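You operate a simulated robot arm through the tools that you are given. There is no shell and no other tool. Be economical: measure what you need, move in short steps, check, and stop when the job is done.

Carry out the task below with a simulated two-armed robot. There is one attempt and no reset: what you move stays moved.

Task
Take the blue cloth from the left half of the bench and lay it out flat on the right half of the bench.

The check looks at the end state, three seconds after you hand in, the way a careful person would. Anything else that was tipped, shoved, dropped, spilled or broken makes it a failure. Flat cloth is picked up by pressing the open fingertips on it (5 to 10 N) and closing them slowly along it; thin cloth reads only 2 to 8 mm in the jaws.

Robot
Two 7-joint arms with two-finger grippers on one trunk, on a base that drives. Base frame: it is fixed to the floor where the robot stands at the start and does not move with it; the origin is under the middle of the robot, x ahead of it, y to its left, z up. Readings come in m, degrees, newtons and seconds.
The left shoulder is at the start at [0.078, 0.151, 0.988], the right one opposite. With the tool pointing down near the work surface each hand reaches from about 0.3 to 0.8 m from the robot's upright axis, wherever it stands, measured 20 degrees to its own side. Places, roughly: right half of the bench [0.8, 0.9, 0.8]. Payload 2.54 kg a hand.
The tool frame of a hand sits at the grasp point between the pads (the TCP): z along the fingers, y along the line on which they close. The tips reach 0.03 m beyond it. Largest opening 0.116 m; the body of the gripper starts 0.095 m behind the TCP.
Orientation is that of the tool frame in the base frame, as a unit quaternion [x, y, z, w]. With the fingers straight down and closing along the base's y, the tool's x points along the base's -x, its y along +y and its z along -z.

Tools
- The arms move only by the tool send_rows. It takes "left_series", "right_series" or both (then of equal length, played together; a hand with none holds still); each is a list of rows, each a list of 7 numbers: the shift along the tool's x, y, z in m, then the turn, a rotation vector about the tool's x, y, z in rad, then the finger opening in m, from 0 to 0.116. In form: [[dx, dy, dz, ax, ay, az, hand], ...]. A call has 1 to 20 rows; each row shifts and turns the commanded pose from where the row before left it, along the tool's axes as they then stand. A row lasts 0.2 s, in which the tool goes at most 0.05 m and 8.6 degrees; a call with a longer step from one row to the next is refused whole, and so is a gripper value outside its range. Where a pose cannot be reached the arm comes as near as it can. A force on the tool above 40 N (or 10 N above the force at the start of the call, whichever is more), or a blocked arm, ends the call early, and 0.2 s more pass. Each finger travels about 0.072 m/s and halts on what it meets, pressing with about 36 N; the grip force reading is that of the motor and also rises with nothing between the fingers. The clock runs only during rows and for 0.2 s after the last one: add rows that do not move to give the fingers time. It gives the time, the measured TCP pose, the force on the tool (base axes), the opening and the grip force at its end, in the units of the frame above (readings bear some noise), with the torque about the TCP (base axes, N m) and any sound that the robot's microphone picked up, and new pictures: "pictures" is both (left out), scene, wrist or none (wrist: the cameras of the hands that moved).
- Cameras (640 x 400 px; columns grow to the right, rows downward): "scene" is now at [0.1473, 0.0319, 1.1478]; the picture's right is [0.39, -0.92, 0.00], its down [-0.08, -0.04, -1.00] and it looks along [0.92, 0.39, -0.09] (base axes); focal length 214 px, centre (320, 200). "left" rides on the left gripper at [0.069, 0.015, -0.122] in its tool frame; the picture's right is [-0.21, 0.98, 0.00], its down [-0.83, -0.18, -0.53] and it looks along [-0.52, -0.11, 0.85] (tool axes); focal length 251 px, centre (320, 200). "right" rides on the right gripper at [0.069, -0.015, -0.122] in its tool frame; the picture's right is [0.21, 0.98, 0.00], its down [-0.83, 0.18, -0.53] and it looks along [-0.52, 0.11, 0.85] (tool axes); focal length 251 px, centre (320, 200).
- raise_lower(by): slides the trunk up (or, below 0, down) by that many m; the arms and the scene camera ride with it, the base frame stays. It gives what a move gives, with no picture.
- drive_base(legs): drives the robot by 1 to 6 legs, each [ahead, left, turn to the left] in m, m and degrees, along the robot's own axes; the way and the turn of a leg run together, so that a leg with both is an arc; at most 1.5 m and 180 degrees a leg. The arms and the cameras ride along, it lands a little off, and it stops where it bumps. It gives what a move gives, and a new picture of the scene camera.
- aim_head(pan, tilt): turns the head with the scene camera to pan (to the left, within 80 degrees either way) and tilt (down, from -29 to 69), counted from straight ahead of the robot. It gives what a move gives, and a new picture of the scene camera.
- pixel_to_xyz(camera, pixels): for up to 12 pixels [column, row] of the newest picture of that camera ("zoom" is the newest enlarged one), the place [x, y, z] in the base frame of the surface seen there, good to about 0.003 m, but the place of the scene camera against the robot may be out by one fixed shift of up to 0.018 m in any direction. It takes no simulated time.
- close_up(camera, box): a new picture of the part [left, top, right, bottom] of that camera's present view, enlarged. It takes no simulated time.
- close_job(): hands the job in; it is judged then, once.

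Go step by step. Measure first, check grasps and placings, and put right what went wrong. The budget is 80 turns and 260 pictures, counting those below and the enlarged ones. Unless the task says otherwise, let go and move clear before handing in, and close with one line.

The tools are called as a command line: name --argument value ..., lists and objects as JSON in quotes. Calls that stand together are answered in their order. send_rows: Moves the arms, as the interface text tells. Its arguments: {"type":"object","properties":{"left_series":{"type":"array"},"right_series":{"type":"array"},"pictures":{"type":"string","enum":["both","scene","wrist","none"]}},"required":[]} The other tools are called the same way: raise_lower (by) slides the trunk up or down; drive_base (legs) drives the base; aim_head (pan, tilt) turns the head that bears the scene camera; pixel_to_xyz (camera, pixels) gives the place of the surface under pixels of a picture; close_up (camera, box) takes an enlarged picture of a part of a camera's view; close_job () hands the job in.

At the start:

```text
t: 0.0
left_position: [0.3186, 0.4556, 1.1035]
left_orientation: [0.0, 1.0, -0.001, 0.0]
left_contact_force: [0.6, -0.2, -0.3]
left_ft_torque: [0.0, 0.0, 0.01]
left_gripper_width: 0.1159
left_grip_force: 0.0
right_position: [0.3314, 0.0328, 1.1507]
right_orientation: [0.0, 1.0, 0.0, 0.0]
right_contact_force: [0.4, 0.0, 0.5]
right_ft_torque: [0.0, -0.01, 0.03]
right_gripper_width: 0.1159
right_grip_force: 0.2
trunk travel left (down, up): [-0.225, 0.064]
robot x, y, heading: [0.0011, 0.0004, -0.2]
head pan, tilt: [22.7, 5.2]
```

scene: 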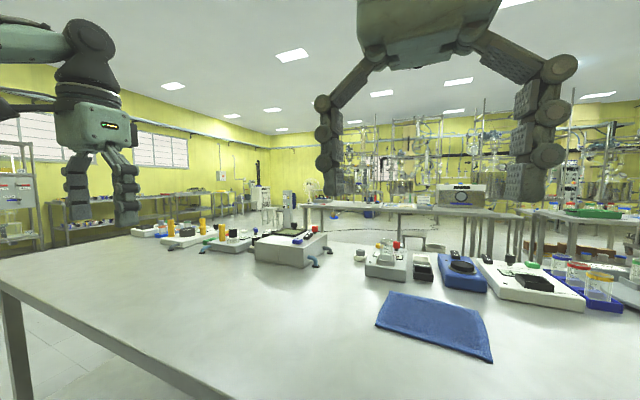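
right: 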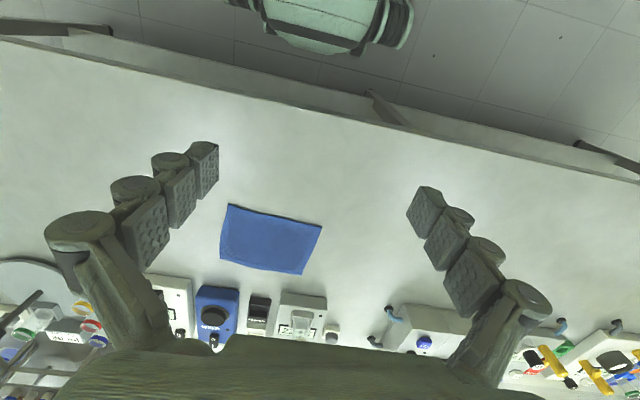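
left: 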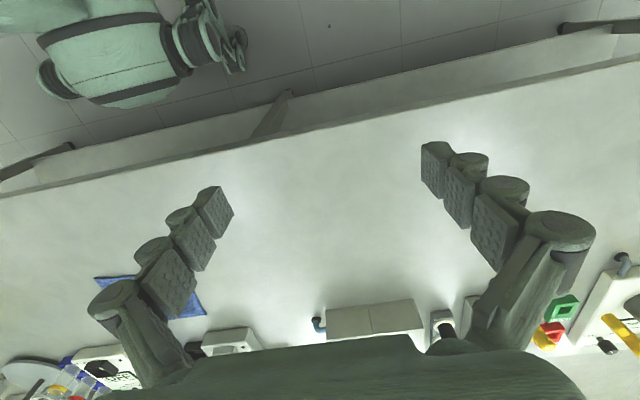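

The cloth is at about (435,325) in the scene picture. The bench runs off to the left, toward the named place [0.8, 0.9]. I'll measure the cloth corners and the bench first.

pixel_to_xyz --camera "scene" --pixels '[[391, 293], [378, 324], [481, 312], [490, 359], [435, 325], [200, 290], [100, 270], [300, 250], [20, 285], [220, 390], [150, 238], [260, 350]]'

pixel_to_xyz --camera "right" --pixels '[[230, 205], [321, 226], [302, 273], [221, 258], [270, 235], [320, 110], [20, 45], [620, 170], [500, 200], [560, 230]]'

aim_head --pan 40 --tilt 35

```text
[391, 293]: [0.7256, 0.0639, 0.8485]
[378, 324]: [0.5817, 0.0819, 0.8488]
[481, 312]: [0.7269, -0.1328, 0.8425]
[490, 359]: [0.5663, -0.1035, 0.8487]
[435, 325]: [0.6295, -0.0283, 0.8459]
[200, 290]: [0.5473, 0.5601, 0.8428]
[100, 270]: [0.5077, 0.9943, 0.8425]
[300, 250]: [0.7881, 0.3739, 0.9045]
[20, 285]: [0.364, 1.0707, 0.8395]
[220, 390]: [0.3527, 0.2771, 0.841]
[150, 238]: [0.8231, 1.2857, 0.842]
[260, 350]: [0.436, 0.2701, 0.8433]
```

```text
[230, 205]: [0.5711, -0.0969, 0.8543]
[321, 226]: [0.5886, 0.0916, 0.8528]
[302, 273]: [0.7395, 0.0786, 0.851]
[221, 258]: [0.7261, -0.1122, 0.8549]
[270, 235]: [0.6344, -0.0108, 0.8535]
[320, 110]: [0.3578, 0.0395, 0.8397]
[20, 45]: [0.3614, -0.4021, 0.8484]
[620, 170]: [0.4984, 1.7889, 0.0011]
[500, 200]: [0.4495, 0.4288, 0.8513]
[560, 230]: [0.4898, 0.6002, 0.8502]
```

```text
t: 0.9
left_position: [0.3182, 0.4556, 1.1033]
left_orientation: [0.001, 1.0, 0.0, 0.0]
left_contact_force: [-0.2, 0.0, 0.7]
left_ft_torque: [-0.01, 0.01, 0.0]
left_gripper_width: 0.1159
left_grip_force: 0.0
right_position: [0.3318, 0.0328, 1.1508]
right_orientation: [-0.001, 1.0, 0.0, 0.0]
right_contact_force: [0.3, 0.3, -0.7]
right_ft_torque: [0.02, 0.02, 0.04]
right_gripper_width: 0.116
right_grip_force: 0.0
trunk travel left (down, up): [-0.225, 0.064]
robot x, y, heading: [0.0002, -0.0001, 0.0]
head pan, tilt: [40.0, 35.0]
```

scene: 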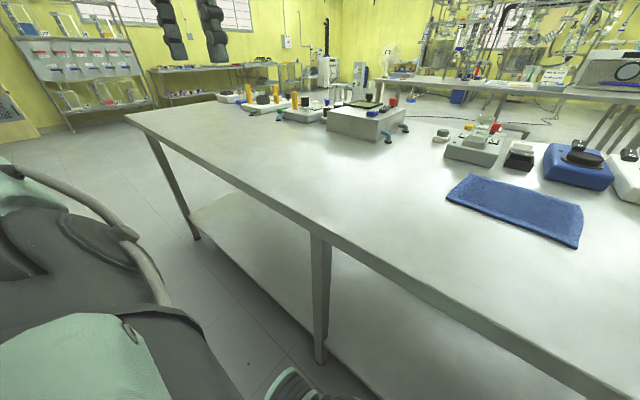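

The bench's left end shows near (125,118), and a middle leg at (318,240). I'll measure the edges to find which area counts as the right half.

pixel_to_xyz --camera "scene" --pixels '[[130, 116], [315, 228], [520, 345], [600, 390], [220, 120], [250, 140], [300, 160], [350, 138], [310, 112], [230, 102], [290, 108], [380, 160]]'

aim_head --pan -25 --tilt 30

```text
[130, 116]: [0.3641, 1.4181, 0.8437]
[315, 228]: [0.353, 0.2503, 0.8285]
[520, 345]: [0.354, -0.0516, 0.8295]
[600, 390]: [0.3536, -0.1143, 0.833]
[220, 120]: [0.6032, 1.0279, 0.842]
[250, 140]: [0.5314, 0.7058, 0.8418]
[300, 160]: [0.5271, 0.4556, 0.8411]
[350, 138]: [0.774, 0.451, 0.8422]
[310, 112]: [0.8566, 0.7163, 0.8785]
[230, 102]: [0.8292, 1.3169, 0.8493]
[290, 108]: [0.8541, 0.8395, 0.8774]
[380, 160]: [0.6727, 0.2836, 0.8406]
```

```text
t: 2.3
left_position: [0.3186, 0.4566, 1.1044]
left_orientation: [0.0, 1.0, 0.0, 0.001]
left_contact_force: [-0.2, 1.0, 0.6]
left_ft_torque: [0.0, 0.01, 0.02]
left_gripper_width: 0.1159
left_grip_force: 0.0
right_position: [0.3316, 0.033, 1.1514]
right_orientation: [0.0, 1.0, -0.001, 0.0]
right_contact_force: [-0.2, 0.6, 0.0]
right_ft_torque: [-0.03, -0.03, -0.01]
right_gripper_width: 0.116
right_grip_force: 0.1
trunk travel left (down, up): [-0.225, 0.064]
robot x, y, heading: [0.0013, -0.0023, -0.0]
head pan, tilt: [-25.0, 30.0]
```

scene: 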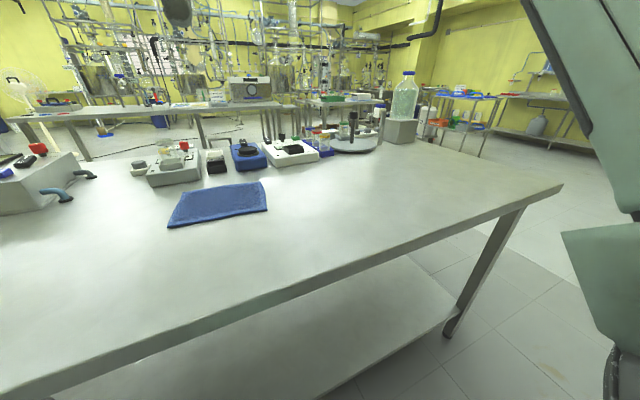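

The bench runs from x≈0.35, and its left end is at y≈1.42. The cloth is about 0.19 x 0.155 m, at x 0.57–0.74 and y −0.11–0.09, and is turned about −5°. My plan is to pinch the near edge at both corners with both hands, closing across the edge. I'll turn the grippers first and measure the bench's right end in the same step.

pixel_to_xyz --camera "scene" --pixels '[[560, 185], [470, 165], [530, 200]]'

send_rows --left_series '[[0, 0, 0, 0, 0, 0.1388, 0.09], [0, 0, 0, 0, 0, 0.1388, 0.06], [0, 0, 0, 0, 0, 0.1388, 0.05], [0, 0, 0, 0, 0, 0.1388, 0.05], [0, 0, 0, 0, 0, 0.1388, 0.05], [0, 0, 0, 0, 0, 0.1388, 0.05], [0, 0, 0, 0, 0, 0.1388, 0.05], [0, 0, 0, 0, 0, 0.1388, 0.05], [0, 0, 0, 0, 0, 0.1388, 0.05], [0, 0, 0, 0, 0, 0.1388, 0.05], [0, 0, 0, 0, 0, 0.1388, 0.05], [0, 0, 0, 0, 0, 0.1388, 0.05], [0, 0, 0, 0, 0, 0, 0.05]]' --right_series '[[0, 0, 0, 0, 0, -0.123, 0.09], [0, 0, 0, 0, 0, -0.123, 0.06], [0, 0, 0, 0, 0, -0.123, 0.05], [0, 0, 0, 0, 0, -0.123, 0.05], [0, 0, 0, 0, 0, -0.123, 0.05], [0, 0, 0, 0, 0, -0.123, 0.05], [0, 0, 0, 0, 0, -0.123, 0.05], [0, 0, 0, 0, 0, -0.123, 0.05], [0, 0, 0, 0, 0, -0.123, 0.05], [0, 0, 0, 0, 0, -0.123, 0.05], [0, 0, 0, 0, 0, -0.123, 0.05], [0, 0, 0, 0, 0, -0.123, 0.05], [0, 0, 0, 0, 0, 0, 0.05]]' --pictures "both"

```text
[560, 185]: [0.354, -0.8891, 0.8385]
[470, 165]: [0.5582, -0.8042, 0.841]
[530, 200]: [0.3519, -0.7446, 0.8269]
```

```text
t: 5.1
left_position: [0.3185, 0.4551, 1.1036]
left_orientation: [0.74, 0.672, 0.0, -0.001]
left_contact_force: [0.1, 0.1, 0.8]
left_ft_torque: [-0.04, -0.02, 0.02]
left_gripper_width: 0.0498
left_grip_force: 0.0
right_position: [0.3312, 0.0329, 1.1506]
right_orientation: [-0.673, 0.74, 0.001, 0.0]
right_contact_force: [-0.6, -0.7, -0.1]
right_ft_torque: [0.02, 0.02, -0.02]
right_gripper_width: 0.05
right_grip_force: 0.1
trunk travel left (down, up): [-0.225, 0.064]
robot x, y, heading: [-0.0003, 0.0021, -0.2]
head pan, tilt: [-25.0, 30.0]
```

scene: 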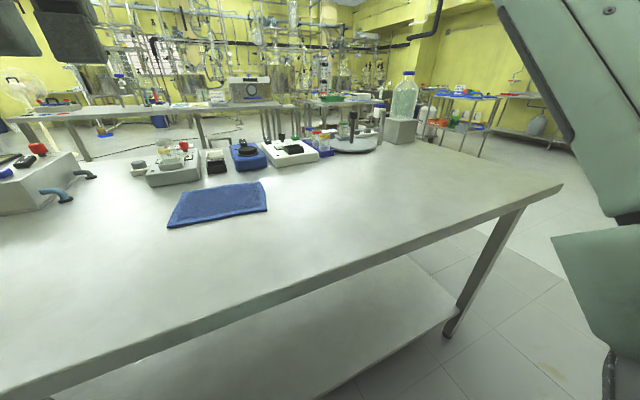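
right: 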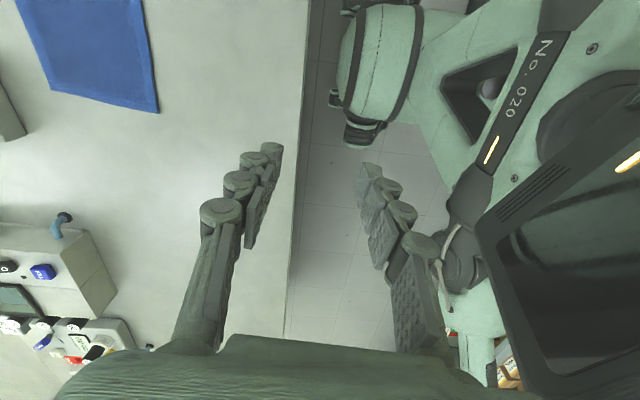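
left: 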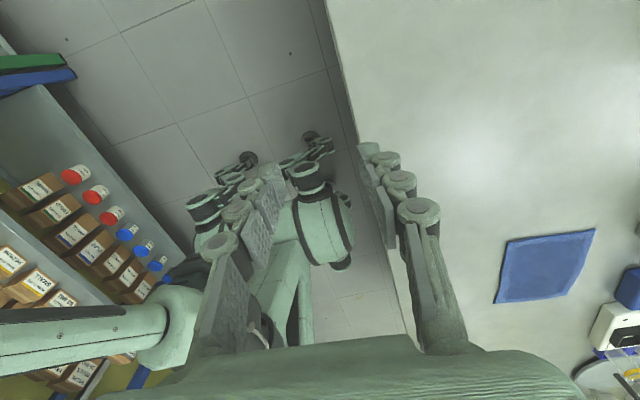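

The bench spans y −0.89 to 1.42, so its middle is at 0.265, and the target zone (y≈0.75) is clear of it. Next I'll bring both hands above the near-edge corners.

send_rows --left_series '[[-0.02555, 0.02386, 0.01025, 0, 0, 0, 0.05], [-0.02555, 0.02386, 0.01025, 0, 0, 0, 0.05], [-0.02555, 0.02386, 0.01025, 0, 0, 0, 0.05], [-0.02555, 0.02386, 0.01025, 0, 0, 0, 0.05], [-0.02555, 0.02386, 0.01025, 0, 0, 0, 0.05], [-0.02555, 0.02386, 0.01025, 0, 0, 0, 0.05], [-0.02555, 0.02386, 0.01025, 0, 0, 0, 0.05], [-0.02555, 0.02386, 0.01025, 0, 0, 0, 0.05], [-0.02555, 0.02386, 0.01025, 0, 0, 0, 0.05], [-0.02555, 0.02386, 0.01025, 0, 0, 0, 0.05], [-0.02555, 0.02386, 0.01025, 0, 0, 0, 0.05], [-0.02555, 0.02386, 0.01025, 0, 0, 0, 0.05], [-0.02555, 0.02386, 0.01025, 0, 0, 0, 0.05], [-0.02555, 0.02386, 0.01025, 0, 0, 0, 0.05], [0, 0, 0, 0, 0, 0, 0.05], [0, 0, 0, 0, 0, 0, 0.05]]' --right_series '[[0.00604, -0.02009, 0.01361, 0, 0, 0, 0.05], [0.00604, -0.02009, 0.01361, 0, 0, 0, 0.05], [0.00604, -0.02009, 0.01361, 0, 0, 0, 0.05], [0.00604, -0.02009, 0.01361, 0, 0, 0, 0.05], [0.00604, -0.02009, 0.01361, 0, 0, 0, 0.05], [0.00604, -0.02009, 0.01361, 0, 0, 0, 0.05], [0.00604, -0.02009, 0.01361, 0, 0, 0, 0.05], [0.00604, -0.02009, 0.01361, 0, 0, 0, 0.05], [0.00604, -0.02009, 0.01361, 0, 0, 0, 0.05], [0.00604, -0.02009, 0.01361, 0, 0, 0, 0.05], [0.00604, -0.02009, 0.01361, 0, 0, 0, 0.05], [0.00604, -0.02009, 0.01361, 0, 0, 0, 0.05], [0.00604, -0.02009, 0.01361, 0, 0, 0, 0.05], [0.00604, -0.02009, 0.01361, 0, 0, 0, 0.05], [0, 0, 0, 0, 0, 0, 0.05], [0, 0, 0, 0, 0, 0, 0.05]]'

aim_head --pan 0 --tilt 25

```text
t: 8.5
left_position: [0.5611, 0.1421, 0.9876]
left_orientation: [0.739, 0.674, 0.001, 0.0]
left_contact_force: [0.9, -0.5, -0.4]
left_ft_torque: [-0.04, 0.02, 0.02]
left_gripper_width: 0.0499
left_grip_force: 0.0
left hand out of reach, approached as far as the arm can: row 12, 13, 14
right_position: [0.4196, -0.0199, 0.915]
right_orientation: [-0.671, 0.741, 0.0, 0.0]
right_contact_force: [-0.6, 0.4, 0.5]
right_ft_torque: [0.02, 0.03, 0.01]
right_gripper_width: 0.0499
right_grip_force: 0.1
right hand out of reach, approached as far as the arm can: row 1, 2, 3, 4, 5, 6, 7, 8, 9, 10, 11, 12, 13, 14
trunk travel left (down, up): [-0.225, 0.064]
robot x, y, heading: [0.0011, 0.0049, 0.0]
head pan, tilt: [-25.0, 30.0]
```

scene: 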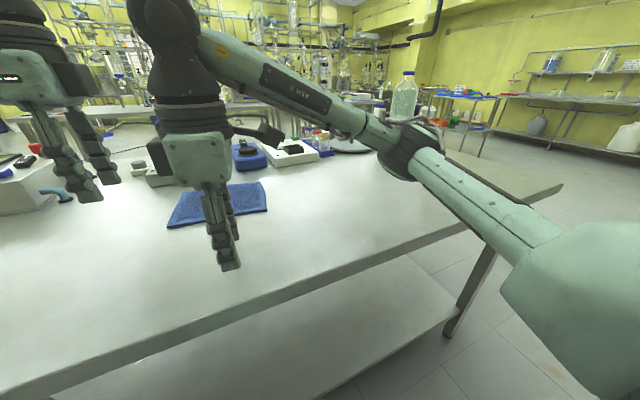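
right: 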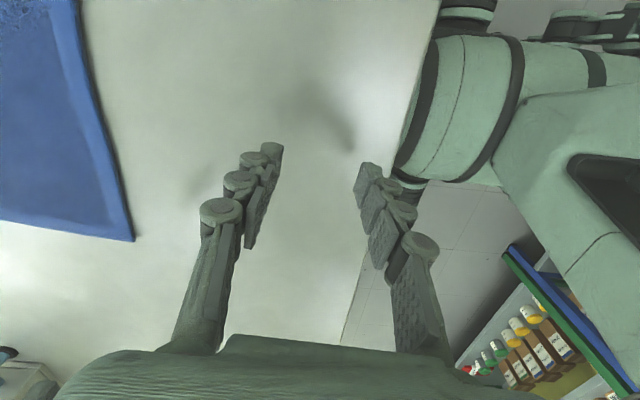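
left: 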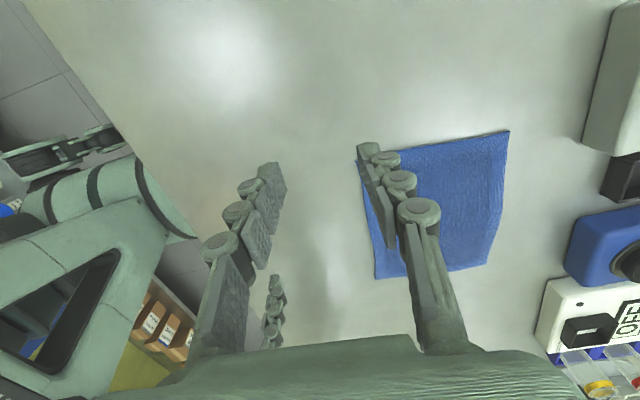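

```text
t: 9.4
left_position: [0.5623, 0.1419, 0.9875]
left_orientation: [0.739, 0.674, 0.0, 0.0]
left_contact_force: [-1.3, 0.0, -0.7]
left_ft_torque: [0.01, -0.02, 0.01]
left_gripper_width: 0.05
left_grip_force: 0.1
right_position: [0.4199, -0.0205, 0.9172]
right_orientation: [-0.67, 0.742, -0.001, 0.0]
right_contact_force: [-0.4, -0.2, 0.2]
right_ft_torque: [0.0, -0.06, 0.02]
right_gripper_width: 0.0501
right_grip_force: 0.0
trunk travel left (down, up): [-0.225, 0.064]
robot x, y, heading: [0.001, 0.0009, -0.1]
head pan, tilt: [0.0, 25.0]
```

scene: 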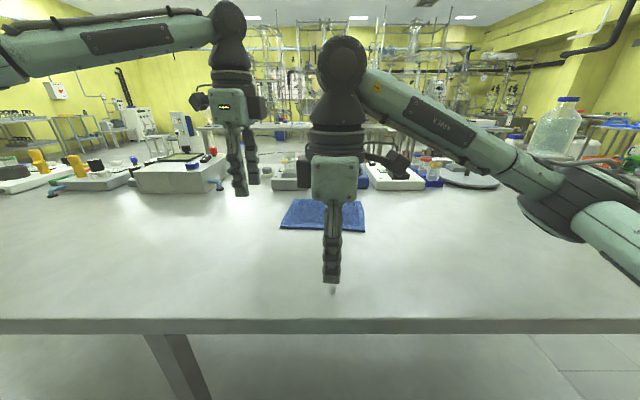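

Turned that far, the right wrist ran out of reach, so I'll use the natural orientation instead: closing along y and pinching the side edges next to the near corners. I'll re-measure the corners in the left picture, then turn both hands back to a −5° yaw.

pixel_to_xyz --camera "left" --pixels '[[507, 133], [486, 264], [379, 277], [395, 148], [450, 200], [330, 320], [300, 100]]'

send_rows --left_series '[[0, 0, 0, 0, 0, -0.131, 0.03], [0, 0, 0, 0, 0, -0.131, 0.03], [0, 0, 0, 0, 0, -0.131, 0.03], [0, 0, 0, 0, 0, -0.131, 0.03], [0, 0, 0, 0, 0, -0.131, 0.03], [0, 0, 0, 0, 0, -0.131, 0.03], [0, 0, 0, 0, 0, -0.131, 0.03], [0, 0, 0, 0, 0, -0.131, 0.03], [0, 0, 0, 0, 0, -0.131, 0.03], [0, 0, 0, 0, 0, -0.131, 0.03], [0, 0, 0, 0, 0, -0.131, 0.03], [0, 0, 0, 0, 0, -0.131, 0.03], [0, 0, 0, 0, 0, 0, 0.03], [0, 0, 0, 0, 0, 0, 0.03]]' --right_series '[[0, 0, -0.006, 0, 0, 0.131, 0.03], [0, 0, -0.006, 0, 0, 0.131, 0.03], [0, 0, -0.006, 0, 0, 0.131, 0.03], [0, 0, -0.006, 0, 0, 0.131, 0.03], [0, 0, -0.006, 0, 0, 0.131, 0.03], [0, 0, -0.006, 0, 0, 0.131, 0.03], [0, 0, -0.006, 0, 0, 0.131, 0.03], [0, 0, -0.006, 0, 0, 0.131, 0.03], [0, 0, -0.006, 0, 0, 0.131, 0.03], [0, 0, -0.006, 0, 0, 0.131, 0.03], [0, 0, -0.006, 0, 0, 0.131, 0.03], [0, 0, -0.006, 0, 0, 0.131, 0.03], [0, 0, 0, 0, 0, 0, 0.03], [0, 0, 0, 0, 0, 0, 0.03]]' --pictures "both"

```text
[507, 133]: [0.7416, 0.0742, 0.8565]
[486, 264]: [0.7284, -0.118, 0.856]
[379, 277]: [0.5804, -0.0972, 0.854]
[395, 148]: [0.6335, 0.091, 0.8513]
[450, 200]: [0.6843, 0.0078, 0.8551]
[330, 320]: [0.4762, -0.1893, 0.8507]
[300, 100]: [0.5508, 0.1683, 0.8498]
```

```text
t: 12.4
left_position: [0.5595, 0.1432, 0.9856]
left_orientation: [0.046, 0.999, 0.0, 0.001]
left_contact_force: [-0.1, -0.3, -0.3]
left_ft_torque: [0.01, -0.02, 0.0]
left_gripper_width: 0.0302
left_grip_force: 0.1
right_position: [0.4212, -0.0199, 0.9884]
right_orientation: [0.049, 0.999, 0.0, 0.0]
right_contact_force: [1.0, 0.0, 0.0]
right_ft_torque: [0.0, 0.02, -0.03]
right_gripper_width: 0.0302
right_grip_force: 0.3
trunk travel left (down, up): [-0.225, 0.064]
robot x, y, heading: [0.0018, 0.0021, 0.2]
head pan, tilt: [0.0, 25.0]
```

scene: 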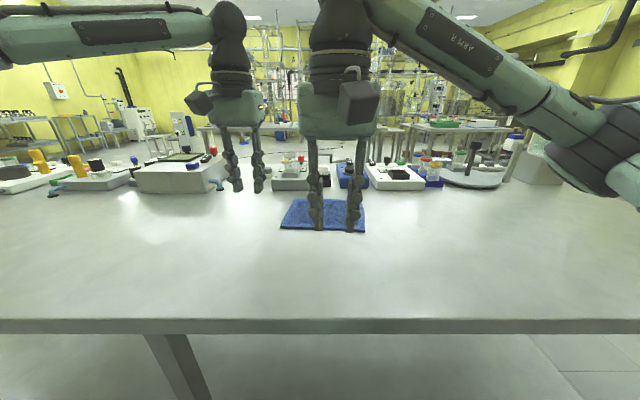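
right: 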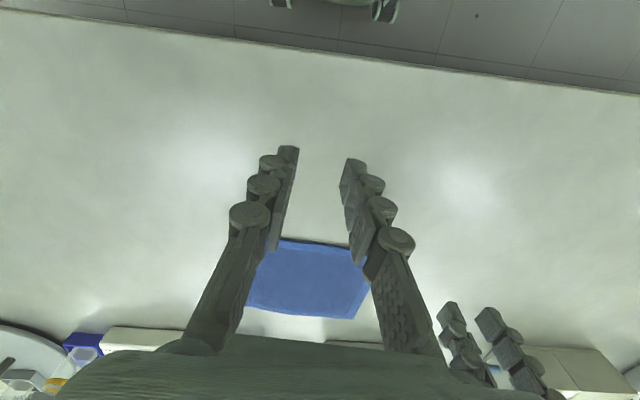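
left: 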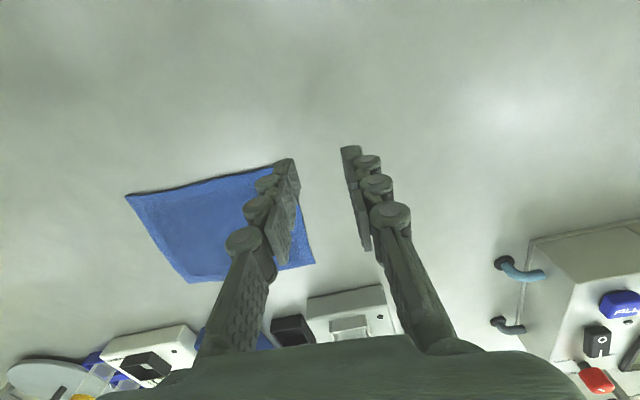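

The natural orientation works. The near corners come out at about (0.592, 0.094) and (0.578, −0.097), so I'll hover both hands over the two pinch points at z≈0.91.

send_rows --left_series '[[-0.0069, -0.0088, 0.00945, 0, 0, 0, 0.03], [-0.0069, -0.0088, 0.00945, 0, 0, 0, 0.03], [-0.0069, -0.0088, 0.00945, 0, 0, 0, 0.03], [-0.0069, -0.0088, 0.00945, 0, 0, 0, 0.03], [-0.0069, -0.0088, 0.00945, 0, 0, 0, 0.03], [-0.0069, -0.0088, 0.00945, 0, 0, 0, 0.03], [-0.0069, -0.0088, 0.00945, 0, 0, 0, 0.03], [-0.0069, -0.0088, 0.00945, 0, 0, 0, 0.03], [0, 0, 0, 0, 0, 0, 0.03]]' --right_series '[[-0.02264, -0.0047, 0.0098, 0, 0, 0, 0.03], [-0.02264, -0.0047, 0.0098, 0, 0, 0, 0.03], [-0.02264, -0.0047, 0.0098, 0, 0, 0, 0.03], [-0.02264, -0.0047, 0.0098, 0, 0, 0, 0.03], [-0.02264, -0.0047, 0.0098, 0, 0, 0, 0.03], [-0.02264, -0.0047, 0.0098, 0, 0, 0, 0.03], [-0.02264, -0.0047, 0.0098, 0, 0, 0, 0.03], [-0.02264, -0.0047, 0.0098, 0, 0, 0, 0.03], [0, 0, 0, 0, 0, 0, 0.03]]'

```text
t: 14.4
left_position: [0.5602, 0.139, 0.9815]
left_orientation: [0.044, 0.999, -0.001, 0.002]
left_contact_force: [0.8, -0.1, -0.3]
left_ft_torque: [0.01, 0.01, 0.01]
left_gripper_width: 0.0299
left_grip_force: 0.1
left hand out of reach, approached as far as the arm can: row 1, 2, 3, 4, 5, 6, 7, 8
right_position: [0.5974, -0.0752, 0.9061]
right_orientation: [0.048, 0.999, 0.001, 0.0]
right_contact_force: [-0.6, -0.6, 0.1]
right_ft_torque: [0.03, 0.03, 0.02]
right_gripper_width: 0.03
right_grip_force: 0.0
trunk travel left (down, up): [-0.225, 0.064]
robot x, y, heading: [-0.0002, 0.0051, 0.2]
head pan, tilt: [0.0, 25.0]
```

scene: 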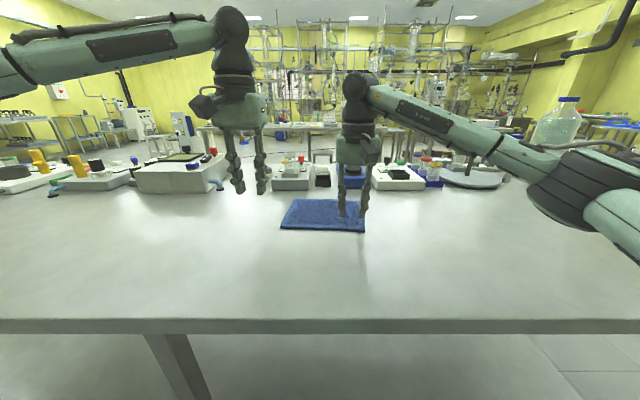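
right: 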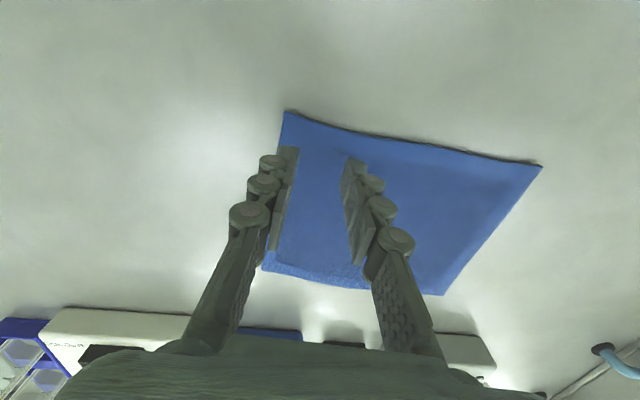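
left: 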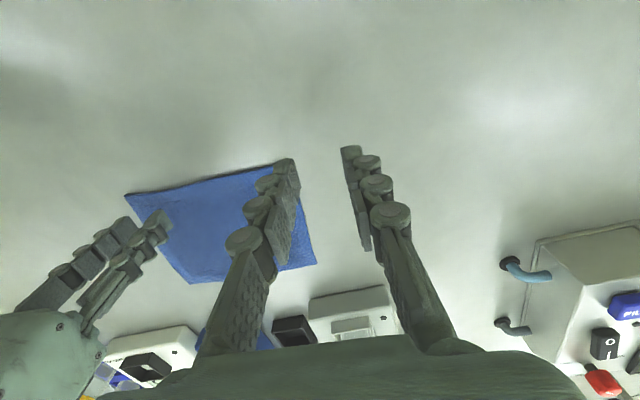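

The right hand is in place, with its pinch point on the cloth corner between (285,115) and (540,165). The left arm is stuck in an awkward configuration, so I'll back it off toward its start pose and come in again.

send_rows --left_series '[[0.025, 0.03, -0.012, 0, 0, 0, 0.03], [0.025, 0.03, -0.012, 0, 0, 0, 0.03], [0.025, 0.03, -0.012, 0, 0, 0, 0.03], [0.025, 0.03, -0.012, 0, 0, 0, 0.03], [0.025, 0.03, -0.012, 0, 0, 0, 0.03], [0.025, 0.03, -0.012, 0, 0, 0, 0.03], [0.025, 0.03, -0.012, 0, 0, 0, 0.03], [0.025, 0.03, -0.012, 0, 0, 0, 0.03], [0.025, 0.03, -0.012, 0, 0, 0, 0.03], [0.025, 0.03, -0.012, 0, 0, 0, 0.03], [0, 0, 0, 0, 0, 0, 0.03]]' --pictures "scene"

```text
t: 16.8
left_position: [0.3376, 0.4627, 1.1]
left_orientation: [0.045, 0.999, 0.0, 0.0]
left_contact_force: [0.1, 0.2, 0.0]
left_ft_torque: [-0.01, 0.02, 0.0]
left_gripper_width: 0.03
left_grip_force: 0.1
right_position: [0.5975, -0.0744, 0.9078]
right_orientation: [0.048, 0.999, 0.0, 0.0]
right_contact_force: [0.1, -0.7, -0.3]
right_ft_torque: [-0.02, 0.01, 0.01]
right_gripper_width: 0.03
right_grip_force: 0.0
trunk travel left (down, up): [-0.225, 0.064]
robot x, y, heading: [0.0, 0.0037, 0.0]
head pan, tilt: [0.0, 25.0]
```

scene: 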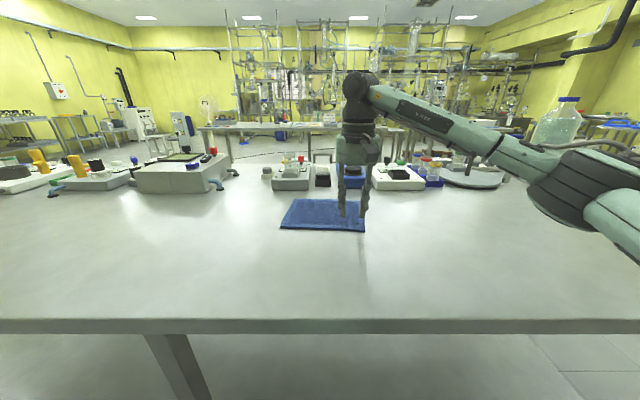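

The left hand moves freely again. This time I'll bring it inward while close to the robot, then forward and down.

send_rows --left_series '[[-0.003, -0.0335, 0, 0, 0, 0, 0.03], [-0.003, -0.0335, 0, 0, 0, 0, 0.03], [-0.003, -0.0335, 0, 0, 0, 0, 0.03], [-0.003, -0.0335, 0, 0, 0, 0, 0.03], [-0.003, -0.0335, 0, 0, 0, 0, 0.03], [-0.003, -0.0335, 0, 0, 0, 0, 0.03], [-0.003, -0.0335, 0, 0, 0, 0, 0.03], [-0.003, -0.0335, 0, 0, 0, 0, 0.03], [-0.003, -0.0335, 0, 0, 0, 0, 0.03], [-0.003, -0.0335, 0, 0, 0, 0, 0.03], [-0.0306, -0.0037, 0.0189, 0, 0, 0, 0.03], [-0.0306, -0.0037, 0.0189, 0, 0, 0, 0.03], [-0.0306, -0.0037, 0.0189, 0, 0, 0, 0.03], [-0.0306, -0.0037, 0.0189, 0, 0, 0, 0.03], [-0.0306, -0.0037, 0.0189, 0, 0, 0, 0.03], [-0.0306, -0.0037, 0.0189, 0, 0, 0, 0.03], [-0.0306, -0.0037, 0.0189, 0, 0, 0, 0.03], [-0.0306, -0.0037, 0.0189, 0, 0, 0, 0.03], [-0.0306, -0.0037, 0.0189, 0, 0, 0, 0.03], [0, 0, 0, 0, 0, 0, 0.03]]'

```text
t: 21.0
left_position: [0.5293, 0.1121, 0.9702]
left_orientation: [0.045, 0.999, -0.001, 0.001]
left_contact_force: [-0.7, -0.3, -0.9]
left_ft_torque: [0.0, -0.02, 0.01]
left_gripper_width: 0.0301
left_grip_force: 0.1
left hand out of reach, approached as far as the arm can: row 15, 16, 17, 18, 19
right_position: [0.5971, -0.0743, 0.9082]
right_orientation: [0.048, 0.999, 0.0, 0.0]
right_contact_force: [0.0, -0.2, -0.4]
right_ft_torque: [0.0, 0.01, 0.01]
right_gripper_width: 0.0299
right_grip_force: 0.1
trunk travel left (down, up): [-0.225, 0.064]
robot x, y, heading: [-0.0023, -0.0001, 0.2]
head pan, tilt: [0.0, 25.0]
```

scene: 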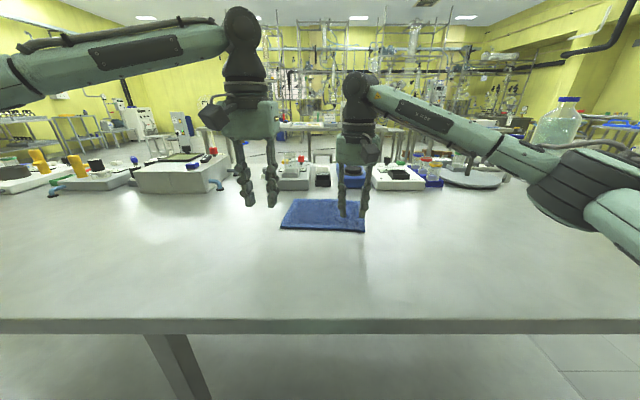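
left: 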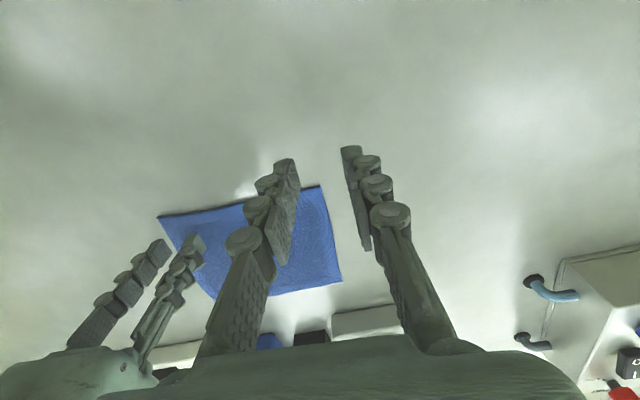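

The left elbow sits high and limits its reach, while the right arm's low elbow does not. I'll draw the left hand back, lower it close in so the elbow drops, then push forward.

send_rows --left_series '[[0.03, -0.001, 0, 0, 0, 0, 0.03], [0.03, -0.001, 0, 0, 0, 0, 0.03], [0.03, -0.001, 0, 0, 0, 0, 0.03], [0.03, -0.001, 0, 0, 0, 0, 0.03], [0.02, -0.001, 0.01, 0, 0, 0, 0.03], [0, 0, 0.02, 0, 0, 0, 0.03], [0, 0, 0.02, 0, 0, 0, 0.03], [0, 0, 0, 0, 0, 0, 0.03], [-0.03, 0.0, 0, 0, 0, 0, 0.03], [-0.03, 0, 0, 0, 0, 0, 0.03], [-0.03, 0, 0, 0, 0, 0, 0.03], [-0.03, 0, 0, 0, 0, 0, 0.03], [-0.03, 0, 0, 0, 0, 0, 0.03], [-0.03, 0, 0, 0, 0, 0, 0.03], [0, 0, 0, 0, 0, 0, 0.03]]'

```text
t: 24.2
left_position: [0.5576, 0.1191, 0.9175]
left_orientation: [0.046, 0.999, -0.002, 0.001]
left_contact_force: [-0.1, 0.5, 0.5]
left_ft_torque: [-0.02, 0.02, -0.01]
left_gripper_width: 0.0298
left_grip_force: 0.0
left hand out of reach, approached as far as the arm can: row 14
right_position: [0.5965, -0.076, 0.9079]
right_orientation: [0.048, 0.999, 0.0, 0.001]
right_contact_force: [-0.7, -1.2, -0.1]
right_ft_torque: [-0.01, 0.0, 0.01]
right_gripper_width: 0.03
right_grip_force: 0.0
trunk travel left (down, up): [-0.225, 0.064]
robot x, y, heading: [-0.0019, -0.0015, 0.2]
head pan, tilt: [0.0, 25.0]
```

scene: 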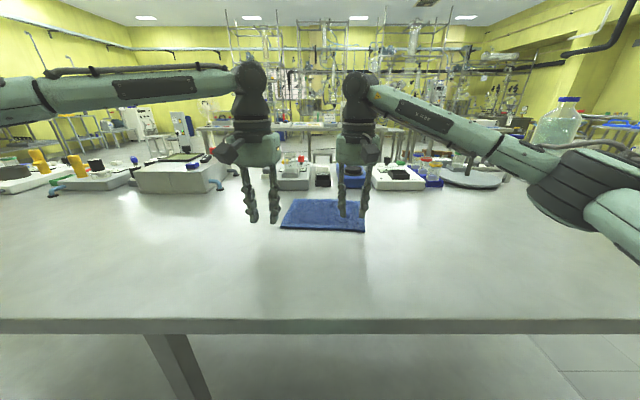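
left: 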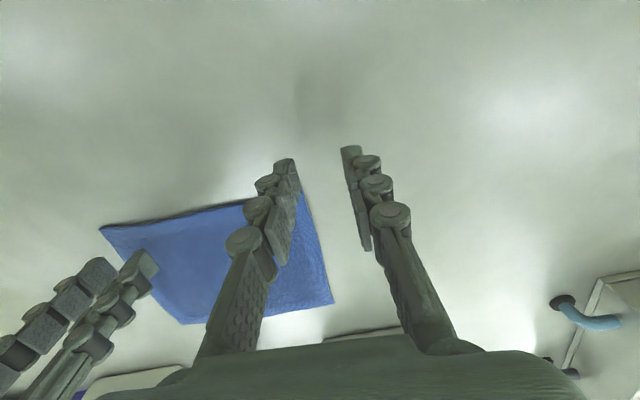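

That helped: the hand is now at (0.558, 0.119). I'll do the same move again, going inward and low first.

send_rows --left_series '[[0.03, -0.013, 0.002, 0, 0, 0, 0.03], [0.03, -0.013, 0.002, 0, 0, 0, 0.03], [0.03, -0.013, 0.002, 0, 0, 0, 0.03], [0.03, -0.013, 0.002, 0, 0, 0, 0.03], [0.03, -0.013, 0.002, 0, 0, 0, 0.03], [0, 0, 0, 0, 0, 0, 0.03], [-0.0294, 0.0027, 0, 0, 0, 0, 0.03], [-0.0294, 0.0027, 0, 0, 0, 0, 0.03], [-0.0294, 0.0027, 0, 0, 0, 0, 0.03], [-0.0294, 0.0027, 0, 0, 0, 0, 0.03], [-0.0294, 0.0027, 0, 0, 0, 0, 0.03], [-0.0294, 0.0027, 0, 0, 0, 0, 0.03], [-0.0294, 0.0027, 0, 0, 0, 0, 0.03], [0, 0, 0, 0, 0, 0, 0.03]]' --pictures "both"

```text
t: 27.2
left_position: [0.4827, 0.0796, 0.9215]
left_orientation: [0.045, 0.999, 0.0, 0.0]
left_contact_force: [0.7, -0.4, -0.6]
left_ft_torque: [0.0, -0.02, -0.03]
left_gripper_width: 0.0299
left_grip_force: 0.0
left hand out of reach, approached as far as the arm can: row 9, 10, 11, 12, 13
right_position: [0.5969, -0.0744, 0.9087]
right_orientation: [0.048, 0.999, 0.0, 0.0]
right_contact_force: [0.2, -0.1, 0.5]
right_ft_torque: [0.01, 0.01, 0.01]
right_gripper_width: 0.0302
right_grip_force: 0.2
trunk travel left (down, up): [-0.225, 0.064]
robot x, y, heading: [0.0013, -0.0012, 0.1]
head pan, tilt: [0.0, 25.0]
```

scene: 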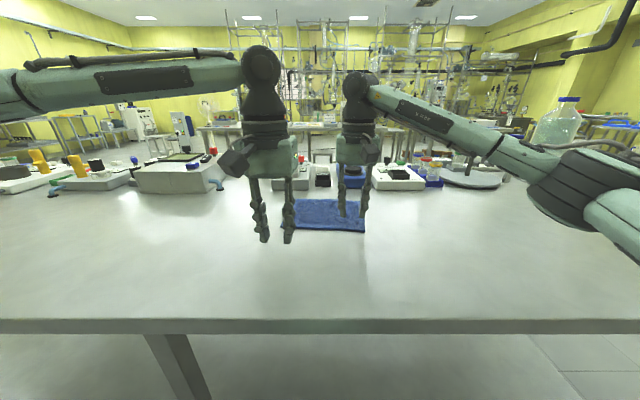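
left: 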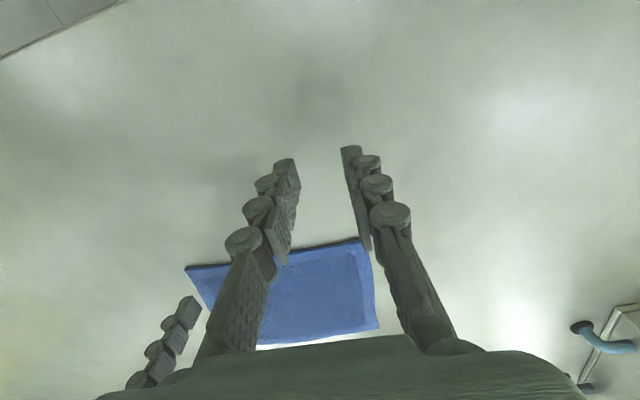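

Reach falls off as the left hand comes inward. I'll see whether a higher trunk frees the shoulder; nothing is gripped, so this is safe.

raise_lower --by 0.06

send_rows --left_series '[[-0.02, 0, 0.01, 0, 0, 0, 0.03], [-0.02, 0, 0.01, 0, 0, 0, 0.03], [-0.02, 0, 0.01, 0, 0, 0, 0.03], [-0.02, 0, 0.01, 0, 0, 0, 0.03], [-0.02, 0, 0.01, 0, 0, 0, 0.03], [-0.02, 0, 0.01, 0, 0, 0, 0.03], [0, 0, 0, 0, 0, 0, 0.03]]' --pictures "scene"

```text
t: 28.2
left_position: [0.4833, 0.0794, 0.982]
left_orientation: [0.045, 0.999, 0.0, 0.0]
left_contact_force: [1.0, 0.2, -0.7]
left_ft_torque: [0.04, 0.03, -0.02]
left_gripper_width: 0.0299
left_grip_force: 0.0
right_position: [0.5972, -0.0743, 0.9674]
right_orientation: [0.047, 0.999, 0.0, 0.001]
right_contact_force: [0.7, 0.1, -0.2]
right_ft_torque: [0.03, 0.0, 0.0]
right_gripper_width: 0.03
right_grip_force: 0.1
trunk travel left (down, up): [-0.285, 0.004]
robot x, y, heading: [0.0019, -0.0, 0.3]
head pan, tilt: [0.0, 25.0]
```

```text
t: 29.8
left_position: [0.5363, 0.1002, 0.9517]
left_orientation: [0.046, 0.999, 0.0, 0.001]
left_contact_force: [-0.7, 0.3, -0.7]
left_ft_torque: [0.01, -0.02, -0.01]
left_gripper_width: 0.0301
left_grip_force: 0.1
left hand out of reach, approached as far as the arm can: row 1, 2, 3, 4, 5, 6
right_position: [0.5974, -0.0756, 0.968]
right_orientation: [0.048, 0.999, 0.0, 0.0]
right_contact_force: [0.8, 0.5, 0.6]
right_ft_torque: [-0.02, 0.03, 0.01]
right_gripper_width: 0.03
right_grip_force: 0.1
trunk travel left (down, up): [-0.285, 0.004]
robot x, y, heading: [-0.0004, 0.0001, 0.0]
head pan, tilt: [0.0, 25.0]
```

scene: 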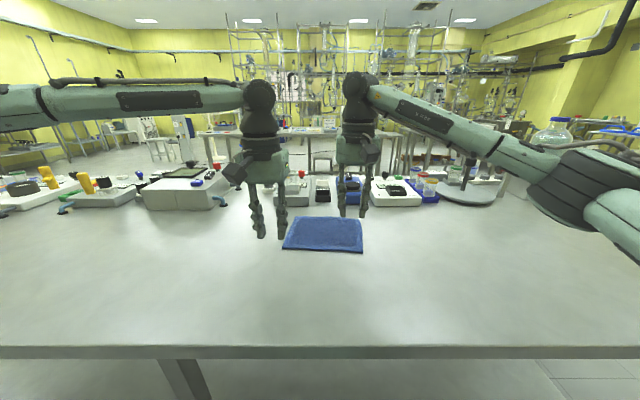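

It's the same envelope. The arm gives way outward along a limit, so I'll stretch it out forward on its own side and high, to let the elbow settle, then sweep inward.

send_rows --left_series '[[0.0079, 0.0369, -0.0125, 0, 0, 0, 0.03], [0.0079, 0.0369, -0.0125, 0, 0, 0, 0.03], [0.0079, 0.0369, -0.0125, 0, 0, 0, 0.03], [0.0079, 0.0369, -0.0125, 0, 0, 0, 0.03], [0.0079, 0.0369, -0.0125, 0, 0, 0, 0.03], [0.0079, 0.0369, -0.0125, 0, 0, 0, 0.03], [0.0079, 0.0369, -0.0125, 0, 0, 0, 0.03], [0.0079, 0.0369, -0.0125, 0, 0, 0, 0.03], [-0.0315, 0.0069, 0, 0, 0, 0, 0.03], [-0.0315, 0.0069, 0, 0, 0, 0, 0.03], [-0.0315, 0.0069, 0, 0, 0, 0, 0.03], [-0.0315, 0.0069, 0, 0, 0, 0, 0.03], [-0.0315, 0.0069, 0, 0, 0, 0, 0.03], [0, 0, 0, 0, 0, 0, 0.03]]' --pictures "scene"

```text
t: 32.8
left_position: [0.6587, 0.421, 1.0516]
left_orientation: [0.047, 0.999, 0.001, 0.001]
left_contact_force: [0.0, 0.1, 0.1]
left_ft_torque: [-0.01, 0.01, 0.02]
left_gripper_width: 0.0299
left_grip_force: 0.0
right_position: [0.5968, -0.0751, 0.9696]
right_orientation: [0.048, 0.999, 0.0, -0.001]
right_contact_force: [-0.1, 0.0, -0.1]
right_ft_torque: [0.01, -0.04, -0.02]
right_gripper_width: 0.0301
right_grip_force: 0.1
trunk travel left (down, up): [-0.285, 0.004]
robot x, y, heading: [-0.0024, -0.0005, 0.1]
head pan, tilt: [0.0, 25.0]
```

scene: 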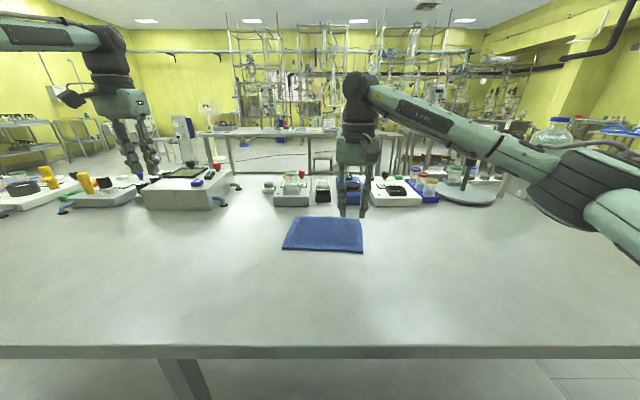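

Out here the pose is reached without trouble. Now I'll sweep inward.

send_rows --left_series '[[0.0022, -0.0296, 0.004, 0, 0, 0, 0.03], [0.0022, -0.0296, 0.004, 0, 0, 0, 0.03], [0.0022, -0.0296, 0.004, 0, 0, 0, 0.03], [0.0022, -0.0296, 0.004, 0, 0, 0, 0.03], [0.0022, -0.0296, 0.004, 0, 0, 0, 0.03], [0.0022, -0.0296, 0.004, 0, 0, 0, 0.03], [0.0022, -0.0296, 0.004, 0, 0, 0, 0.03], [0.0022, -0.0296, 0.004, 0, 0, 0, 0.03], [0.0022, -0.0296, 0.004, 0, 0, 0, 0.03], [0.0022, -0.0296, 0.004, 0, 0, 0, 0.03], [0.0022, -0.0296, 0.004, 0, 0, 0, 0.03], [0.0022, -0.0296, 0.004, 0, 0, 0, 0.03], [0, 0, 0, 0, 0, 0, 0.03]]' --pictures "scene"

```text
t: 35.6
left_position: [0.5659, 0.1298, 0.9954]
left_orientation: [0.046, 0.999, -0.001, 0.0]
left_contact_force: [0.1, -0.1, -0.9]
left_ft_torque: [0.0, 0.0, 0.01]
left_gripper_width: 0.0302
left_grip_force: 0.1
left hand out of reach, approached as far as the arm can: row 8, 9, 10, 11, 12
right_position: [0.5963, -0.074, 0.969]
right_orientation: [0.049, 0.999, -0.001, 0.0]
right_contact_force: [-0.3, -1.2, 0.2]
right_ft_torque: [0.02, 0.03, -0.01]
right_gripper_width: 0.0301
right_grip_force: 0.1
trunk travel left (down, up): [-0.285, 0.004]
robot x, y, heading: [-0.0023, 0.0022, 0.3]
head pan, tilt: [0.0, 25.0]
```

scene: 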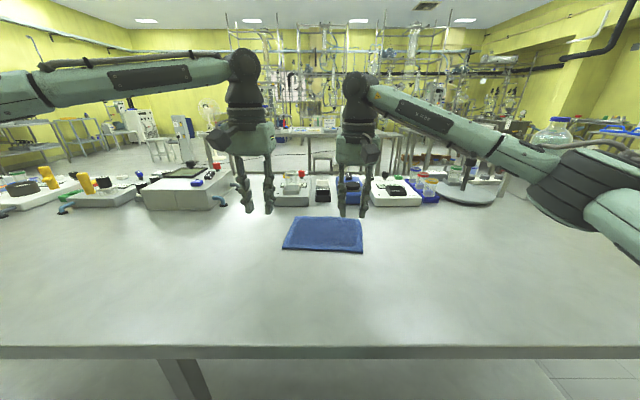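

The left hand's stopping points all lie about 0.19–0.21 m from the right hand, so this is hand-to-hand clearance, not reach. The cloth is too small for both hands, so I'll use only the left: pinch the middle of the +y edge and draw the cloth flat along the bench. The right hand moves away first, then the left hovers, and I'll measure objects near the path.

pixel_to_xyz --camera "scene" --pixels '[[232, 172], [237, 187], [213, 208], [206, 214], [150, 208], [292, 206], [322, 200], [66, 211], [110, 206], [284, 250], [363, 252], [200, 240]]'

send_rows --right_series '[[0.02, -0.03, -0.012, 0, 0, 0, 0.03], [0.02, -0.03, -0.012, 0, 0, 0, 0.03], [0.02, -0.03, -0.012, 0, 0, 0, 0.03], [0.02, -0.03, -0.012, 0, 0, 0, 0.03], [0.02, -0.03, -0.012, 0, 0, 0, 0.03], [0.02, -0.03, -0.012, 0, 0, 0, 0.03], [0.02, -0.03, -0.012, 0, 0, 0, 0.03], [0.02, -0.03, -0.012, 0, 0, 0, 0.03], [0, 0, 0, 0, 0, 0, 0.03], [0, 0, 0, 0, 0, 0, 0.03], [0, 0, 0, 0, 0, 0, 0.03], [0, 0, 0, 0, 0, 0, 0.03], [0, 0, 0, 0, 0, 0, 0.03], [0, 0, 0, 0, 0, 0, 0.03], [0, 0, 0, 0, 0, 0, 0.03]]' --left_series '[[0, 0, 0, 0, 0, 0, 0.03], [0, 0, 0, 0, 0, 0, 0.03], [0, 0, 0, 0, 0, 0, 0.03], [0, 0, 0, 0, 0, 0, 0.03], [0, 0, 0, 0, 0, 0, 0.03], [0, 0, 0, 0, 0, 0, 0.03], [-0.013, -0.00734, 0.0094, 0, 0, 0, 0.03], [-0.013, -0.00734, 0.0094, 0, 0, 0, 0.03], [-0.013, -0.00734, 0.0094, 0, 0, 0, 0.03], [-0.013, -0.00734, 0.0094, 0, 0, 0, 0.03], [-0.013, -0.00734, 0.0094, 0, 0, 0, 0.03], [-0.013, -0.00734, 0.0094, 0, 0, 0, 0.03], [-0.013, -0.00734, 0.0094, 0, 0, 0, 0.03], [-0.013, -0.00734, 0.0094, 0, 0, 0, 0.03], [0, 0, 0, 0, 0, 0, 0.03]]'

```text
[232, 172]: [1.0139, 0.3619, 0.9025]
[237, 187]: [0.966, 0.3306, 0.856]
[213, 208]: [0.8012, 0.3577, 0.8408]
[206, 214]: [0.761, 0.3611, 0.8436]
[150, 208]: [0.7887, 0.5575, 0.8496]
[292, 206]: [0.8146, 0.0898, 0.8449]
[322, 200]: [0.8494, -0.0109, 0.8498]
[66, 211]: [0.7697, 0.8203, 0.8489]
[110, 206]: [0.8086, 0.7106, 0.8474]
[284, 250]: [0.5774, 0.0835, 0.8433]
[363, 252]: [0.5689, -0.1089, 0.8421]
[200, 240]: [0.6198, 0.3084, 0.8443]
```

```text
t: 38.8
left_position: [0.5918, 0.1443, 0.92]
left_orientation: [0.046, 0.999, -0.001, 0.001]
left_contact_force: [-0.1, -0.2, -0.5]
left_ft_torque: [-0.01, 0.03, 0.02]
left_gripper_width: 0.0298
left_grip_force: 0.0
left hand out of reach, approached as far as the arm can: row 7, 8, 9, 10, 11, 12, 13, 14
right_position: [0.4145, -0.298, 1.0639]
right_orientation: [0.048, 0.999, 0.001, 0.0]
right_contact_force: [-0.1, -0.2, 1.3]
right_ft_torque: [-0.03, -0.01, -0.01]
right_gripper_width: 0.0298
right_grip_force: 0.1
trunk travel left (down, up): [-0.285, 0.004]
robot x, y, heading: [0.0025, -0.0007, 0.1]
head pan, tilt: [0.0, 25.0]
```

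scene: 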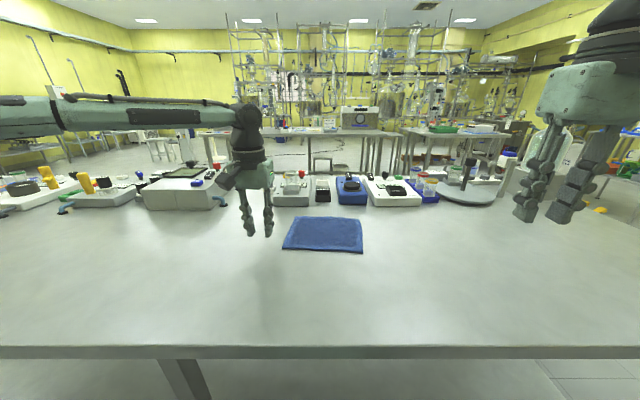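
right: 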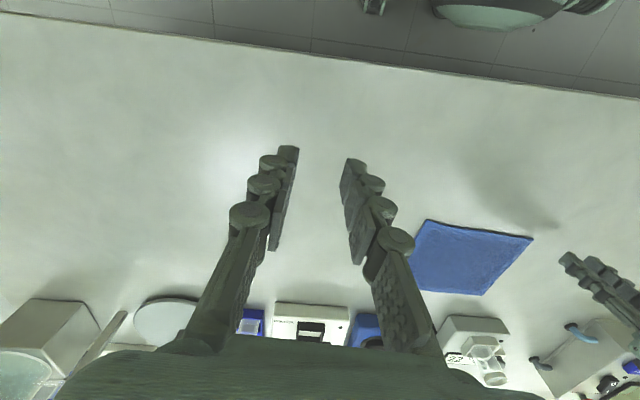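
left: 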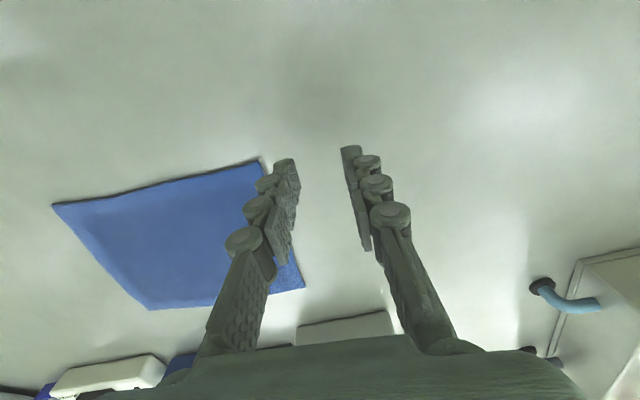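

With the right hand gone the left still stops short, so it is a joint limit on reaching inward after all. Shifting the base 0.15 m to the right puts the cloth's left edge in the left arm's comfortable zone.

drive_base --legs '[[0, -0.15, 0]]'

```text
t: 40.9
left_position: [0.5915, -0.0009, 0.9191]
left_orientation: [0.045, 0.999, 0.0, 0.001]
left_contact_force: [-0.3, -0.1, -0.1]
left_ft_torque: [0.0, -0.02, -0.01]
left_gripper_width: 0.0301
left_grip_force: 0.1
right_position: [0.4162, -0.445, 1.0644]
right_orientation: [0.047, 0.999, 0.0, 0.0]
right_contact_force: [-0.3, 0.3, 0.3]
right_ft_torque: [0.02, 0.0, 0.01]
right_gripper_width: 0.03
right_grip_force: 0.0
trunk travel left (down, up): [-0.285, 0.004]
robot x, y, heading: [-0.0004, -0.1457, -0.1]
head pan, tilt: [0.0, 25.0]
```

scene: 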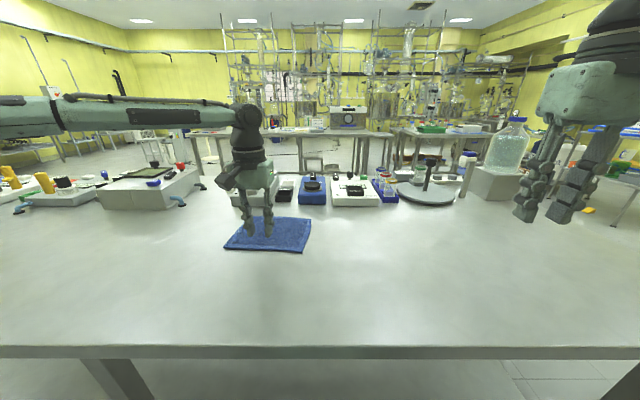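

The base moved 0.146 m right. Now I'll hover the left hand just inside the middle of the +y edge.

send_rows --left_series '[[-0.0133, 0.0139, 0.002, 0, 0, 0, 0.03], [-0.0133, 0.0139, 0.002, 0, 0, 0, 0.03], [-0.0133, 0.0139, 0.002, 0, 0, 0, 0.03], [-0.0133, 0.0139, 0.002, 0, 0, 0, 0.03], [-0.0133, 0.0139, 0.002, 0, 0, 0, 0.03], [0, 0, 0, 0, 0, 0, 0.03]]' --pictures "wrist"

```text
t: 42.2
left_position: [0.6507, 0.0719, 0.9108]
left_orientation: [0.045, 0.999, -0.001, 0.003]
left_contact_force: [0.9, -0.5, 0.4]
left_ft_torque: [0.0, -0.02, 0.02]
left_gripper_width: 0.0301
left_grip_force: 0.1
left hand out of reach, approached as far as the arm can: row 2, 3, 4, 5
right_position: [0.4151, -0.4435, 1.0637]
right_orientation: [0.048, 0.999, 0.0, 0.0]
right_contact_force: [0.2, -1.1, 0.8]
right_ft_torque: [-0.01, -0.02, -0.01]
right_gripper_width: 0.0298
right_grip_force: 0.1
trunk travel left (down, up): [-0.285, 0.004]
robot x, y, heading: [-0.0028, -0.1506, -0.0]
head pan, tilt: [0.0, 25.0]
```

left: 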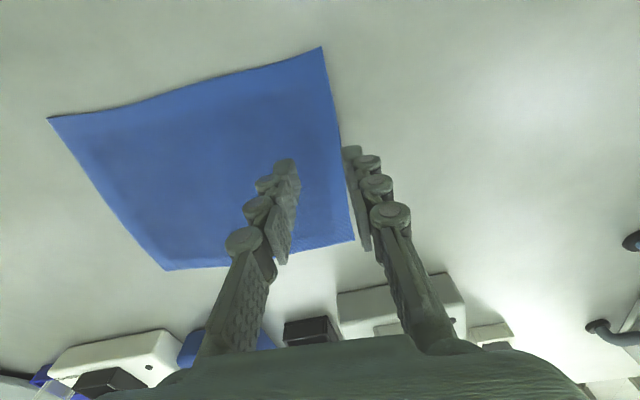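

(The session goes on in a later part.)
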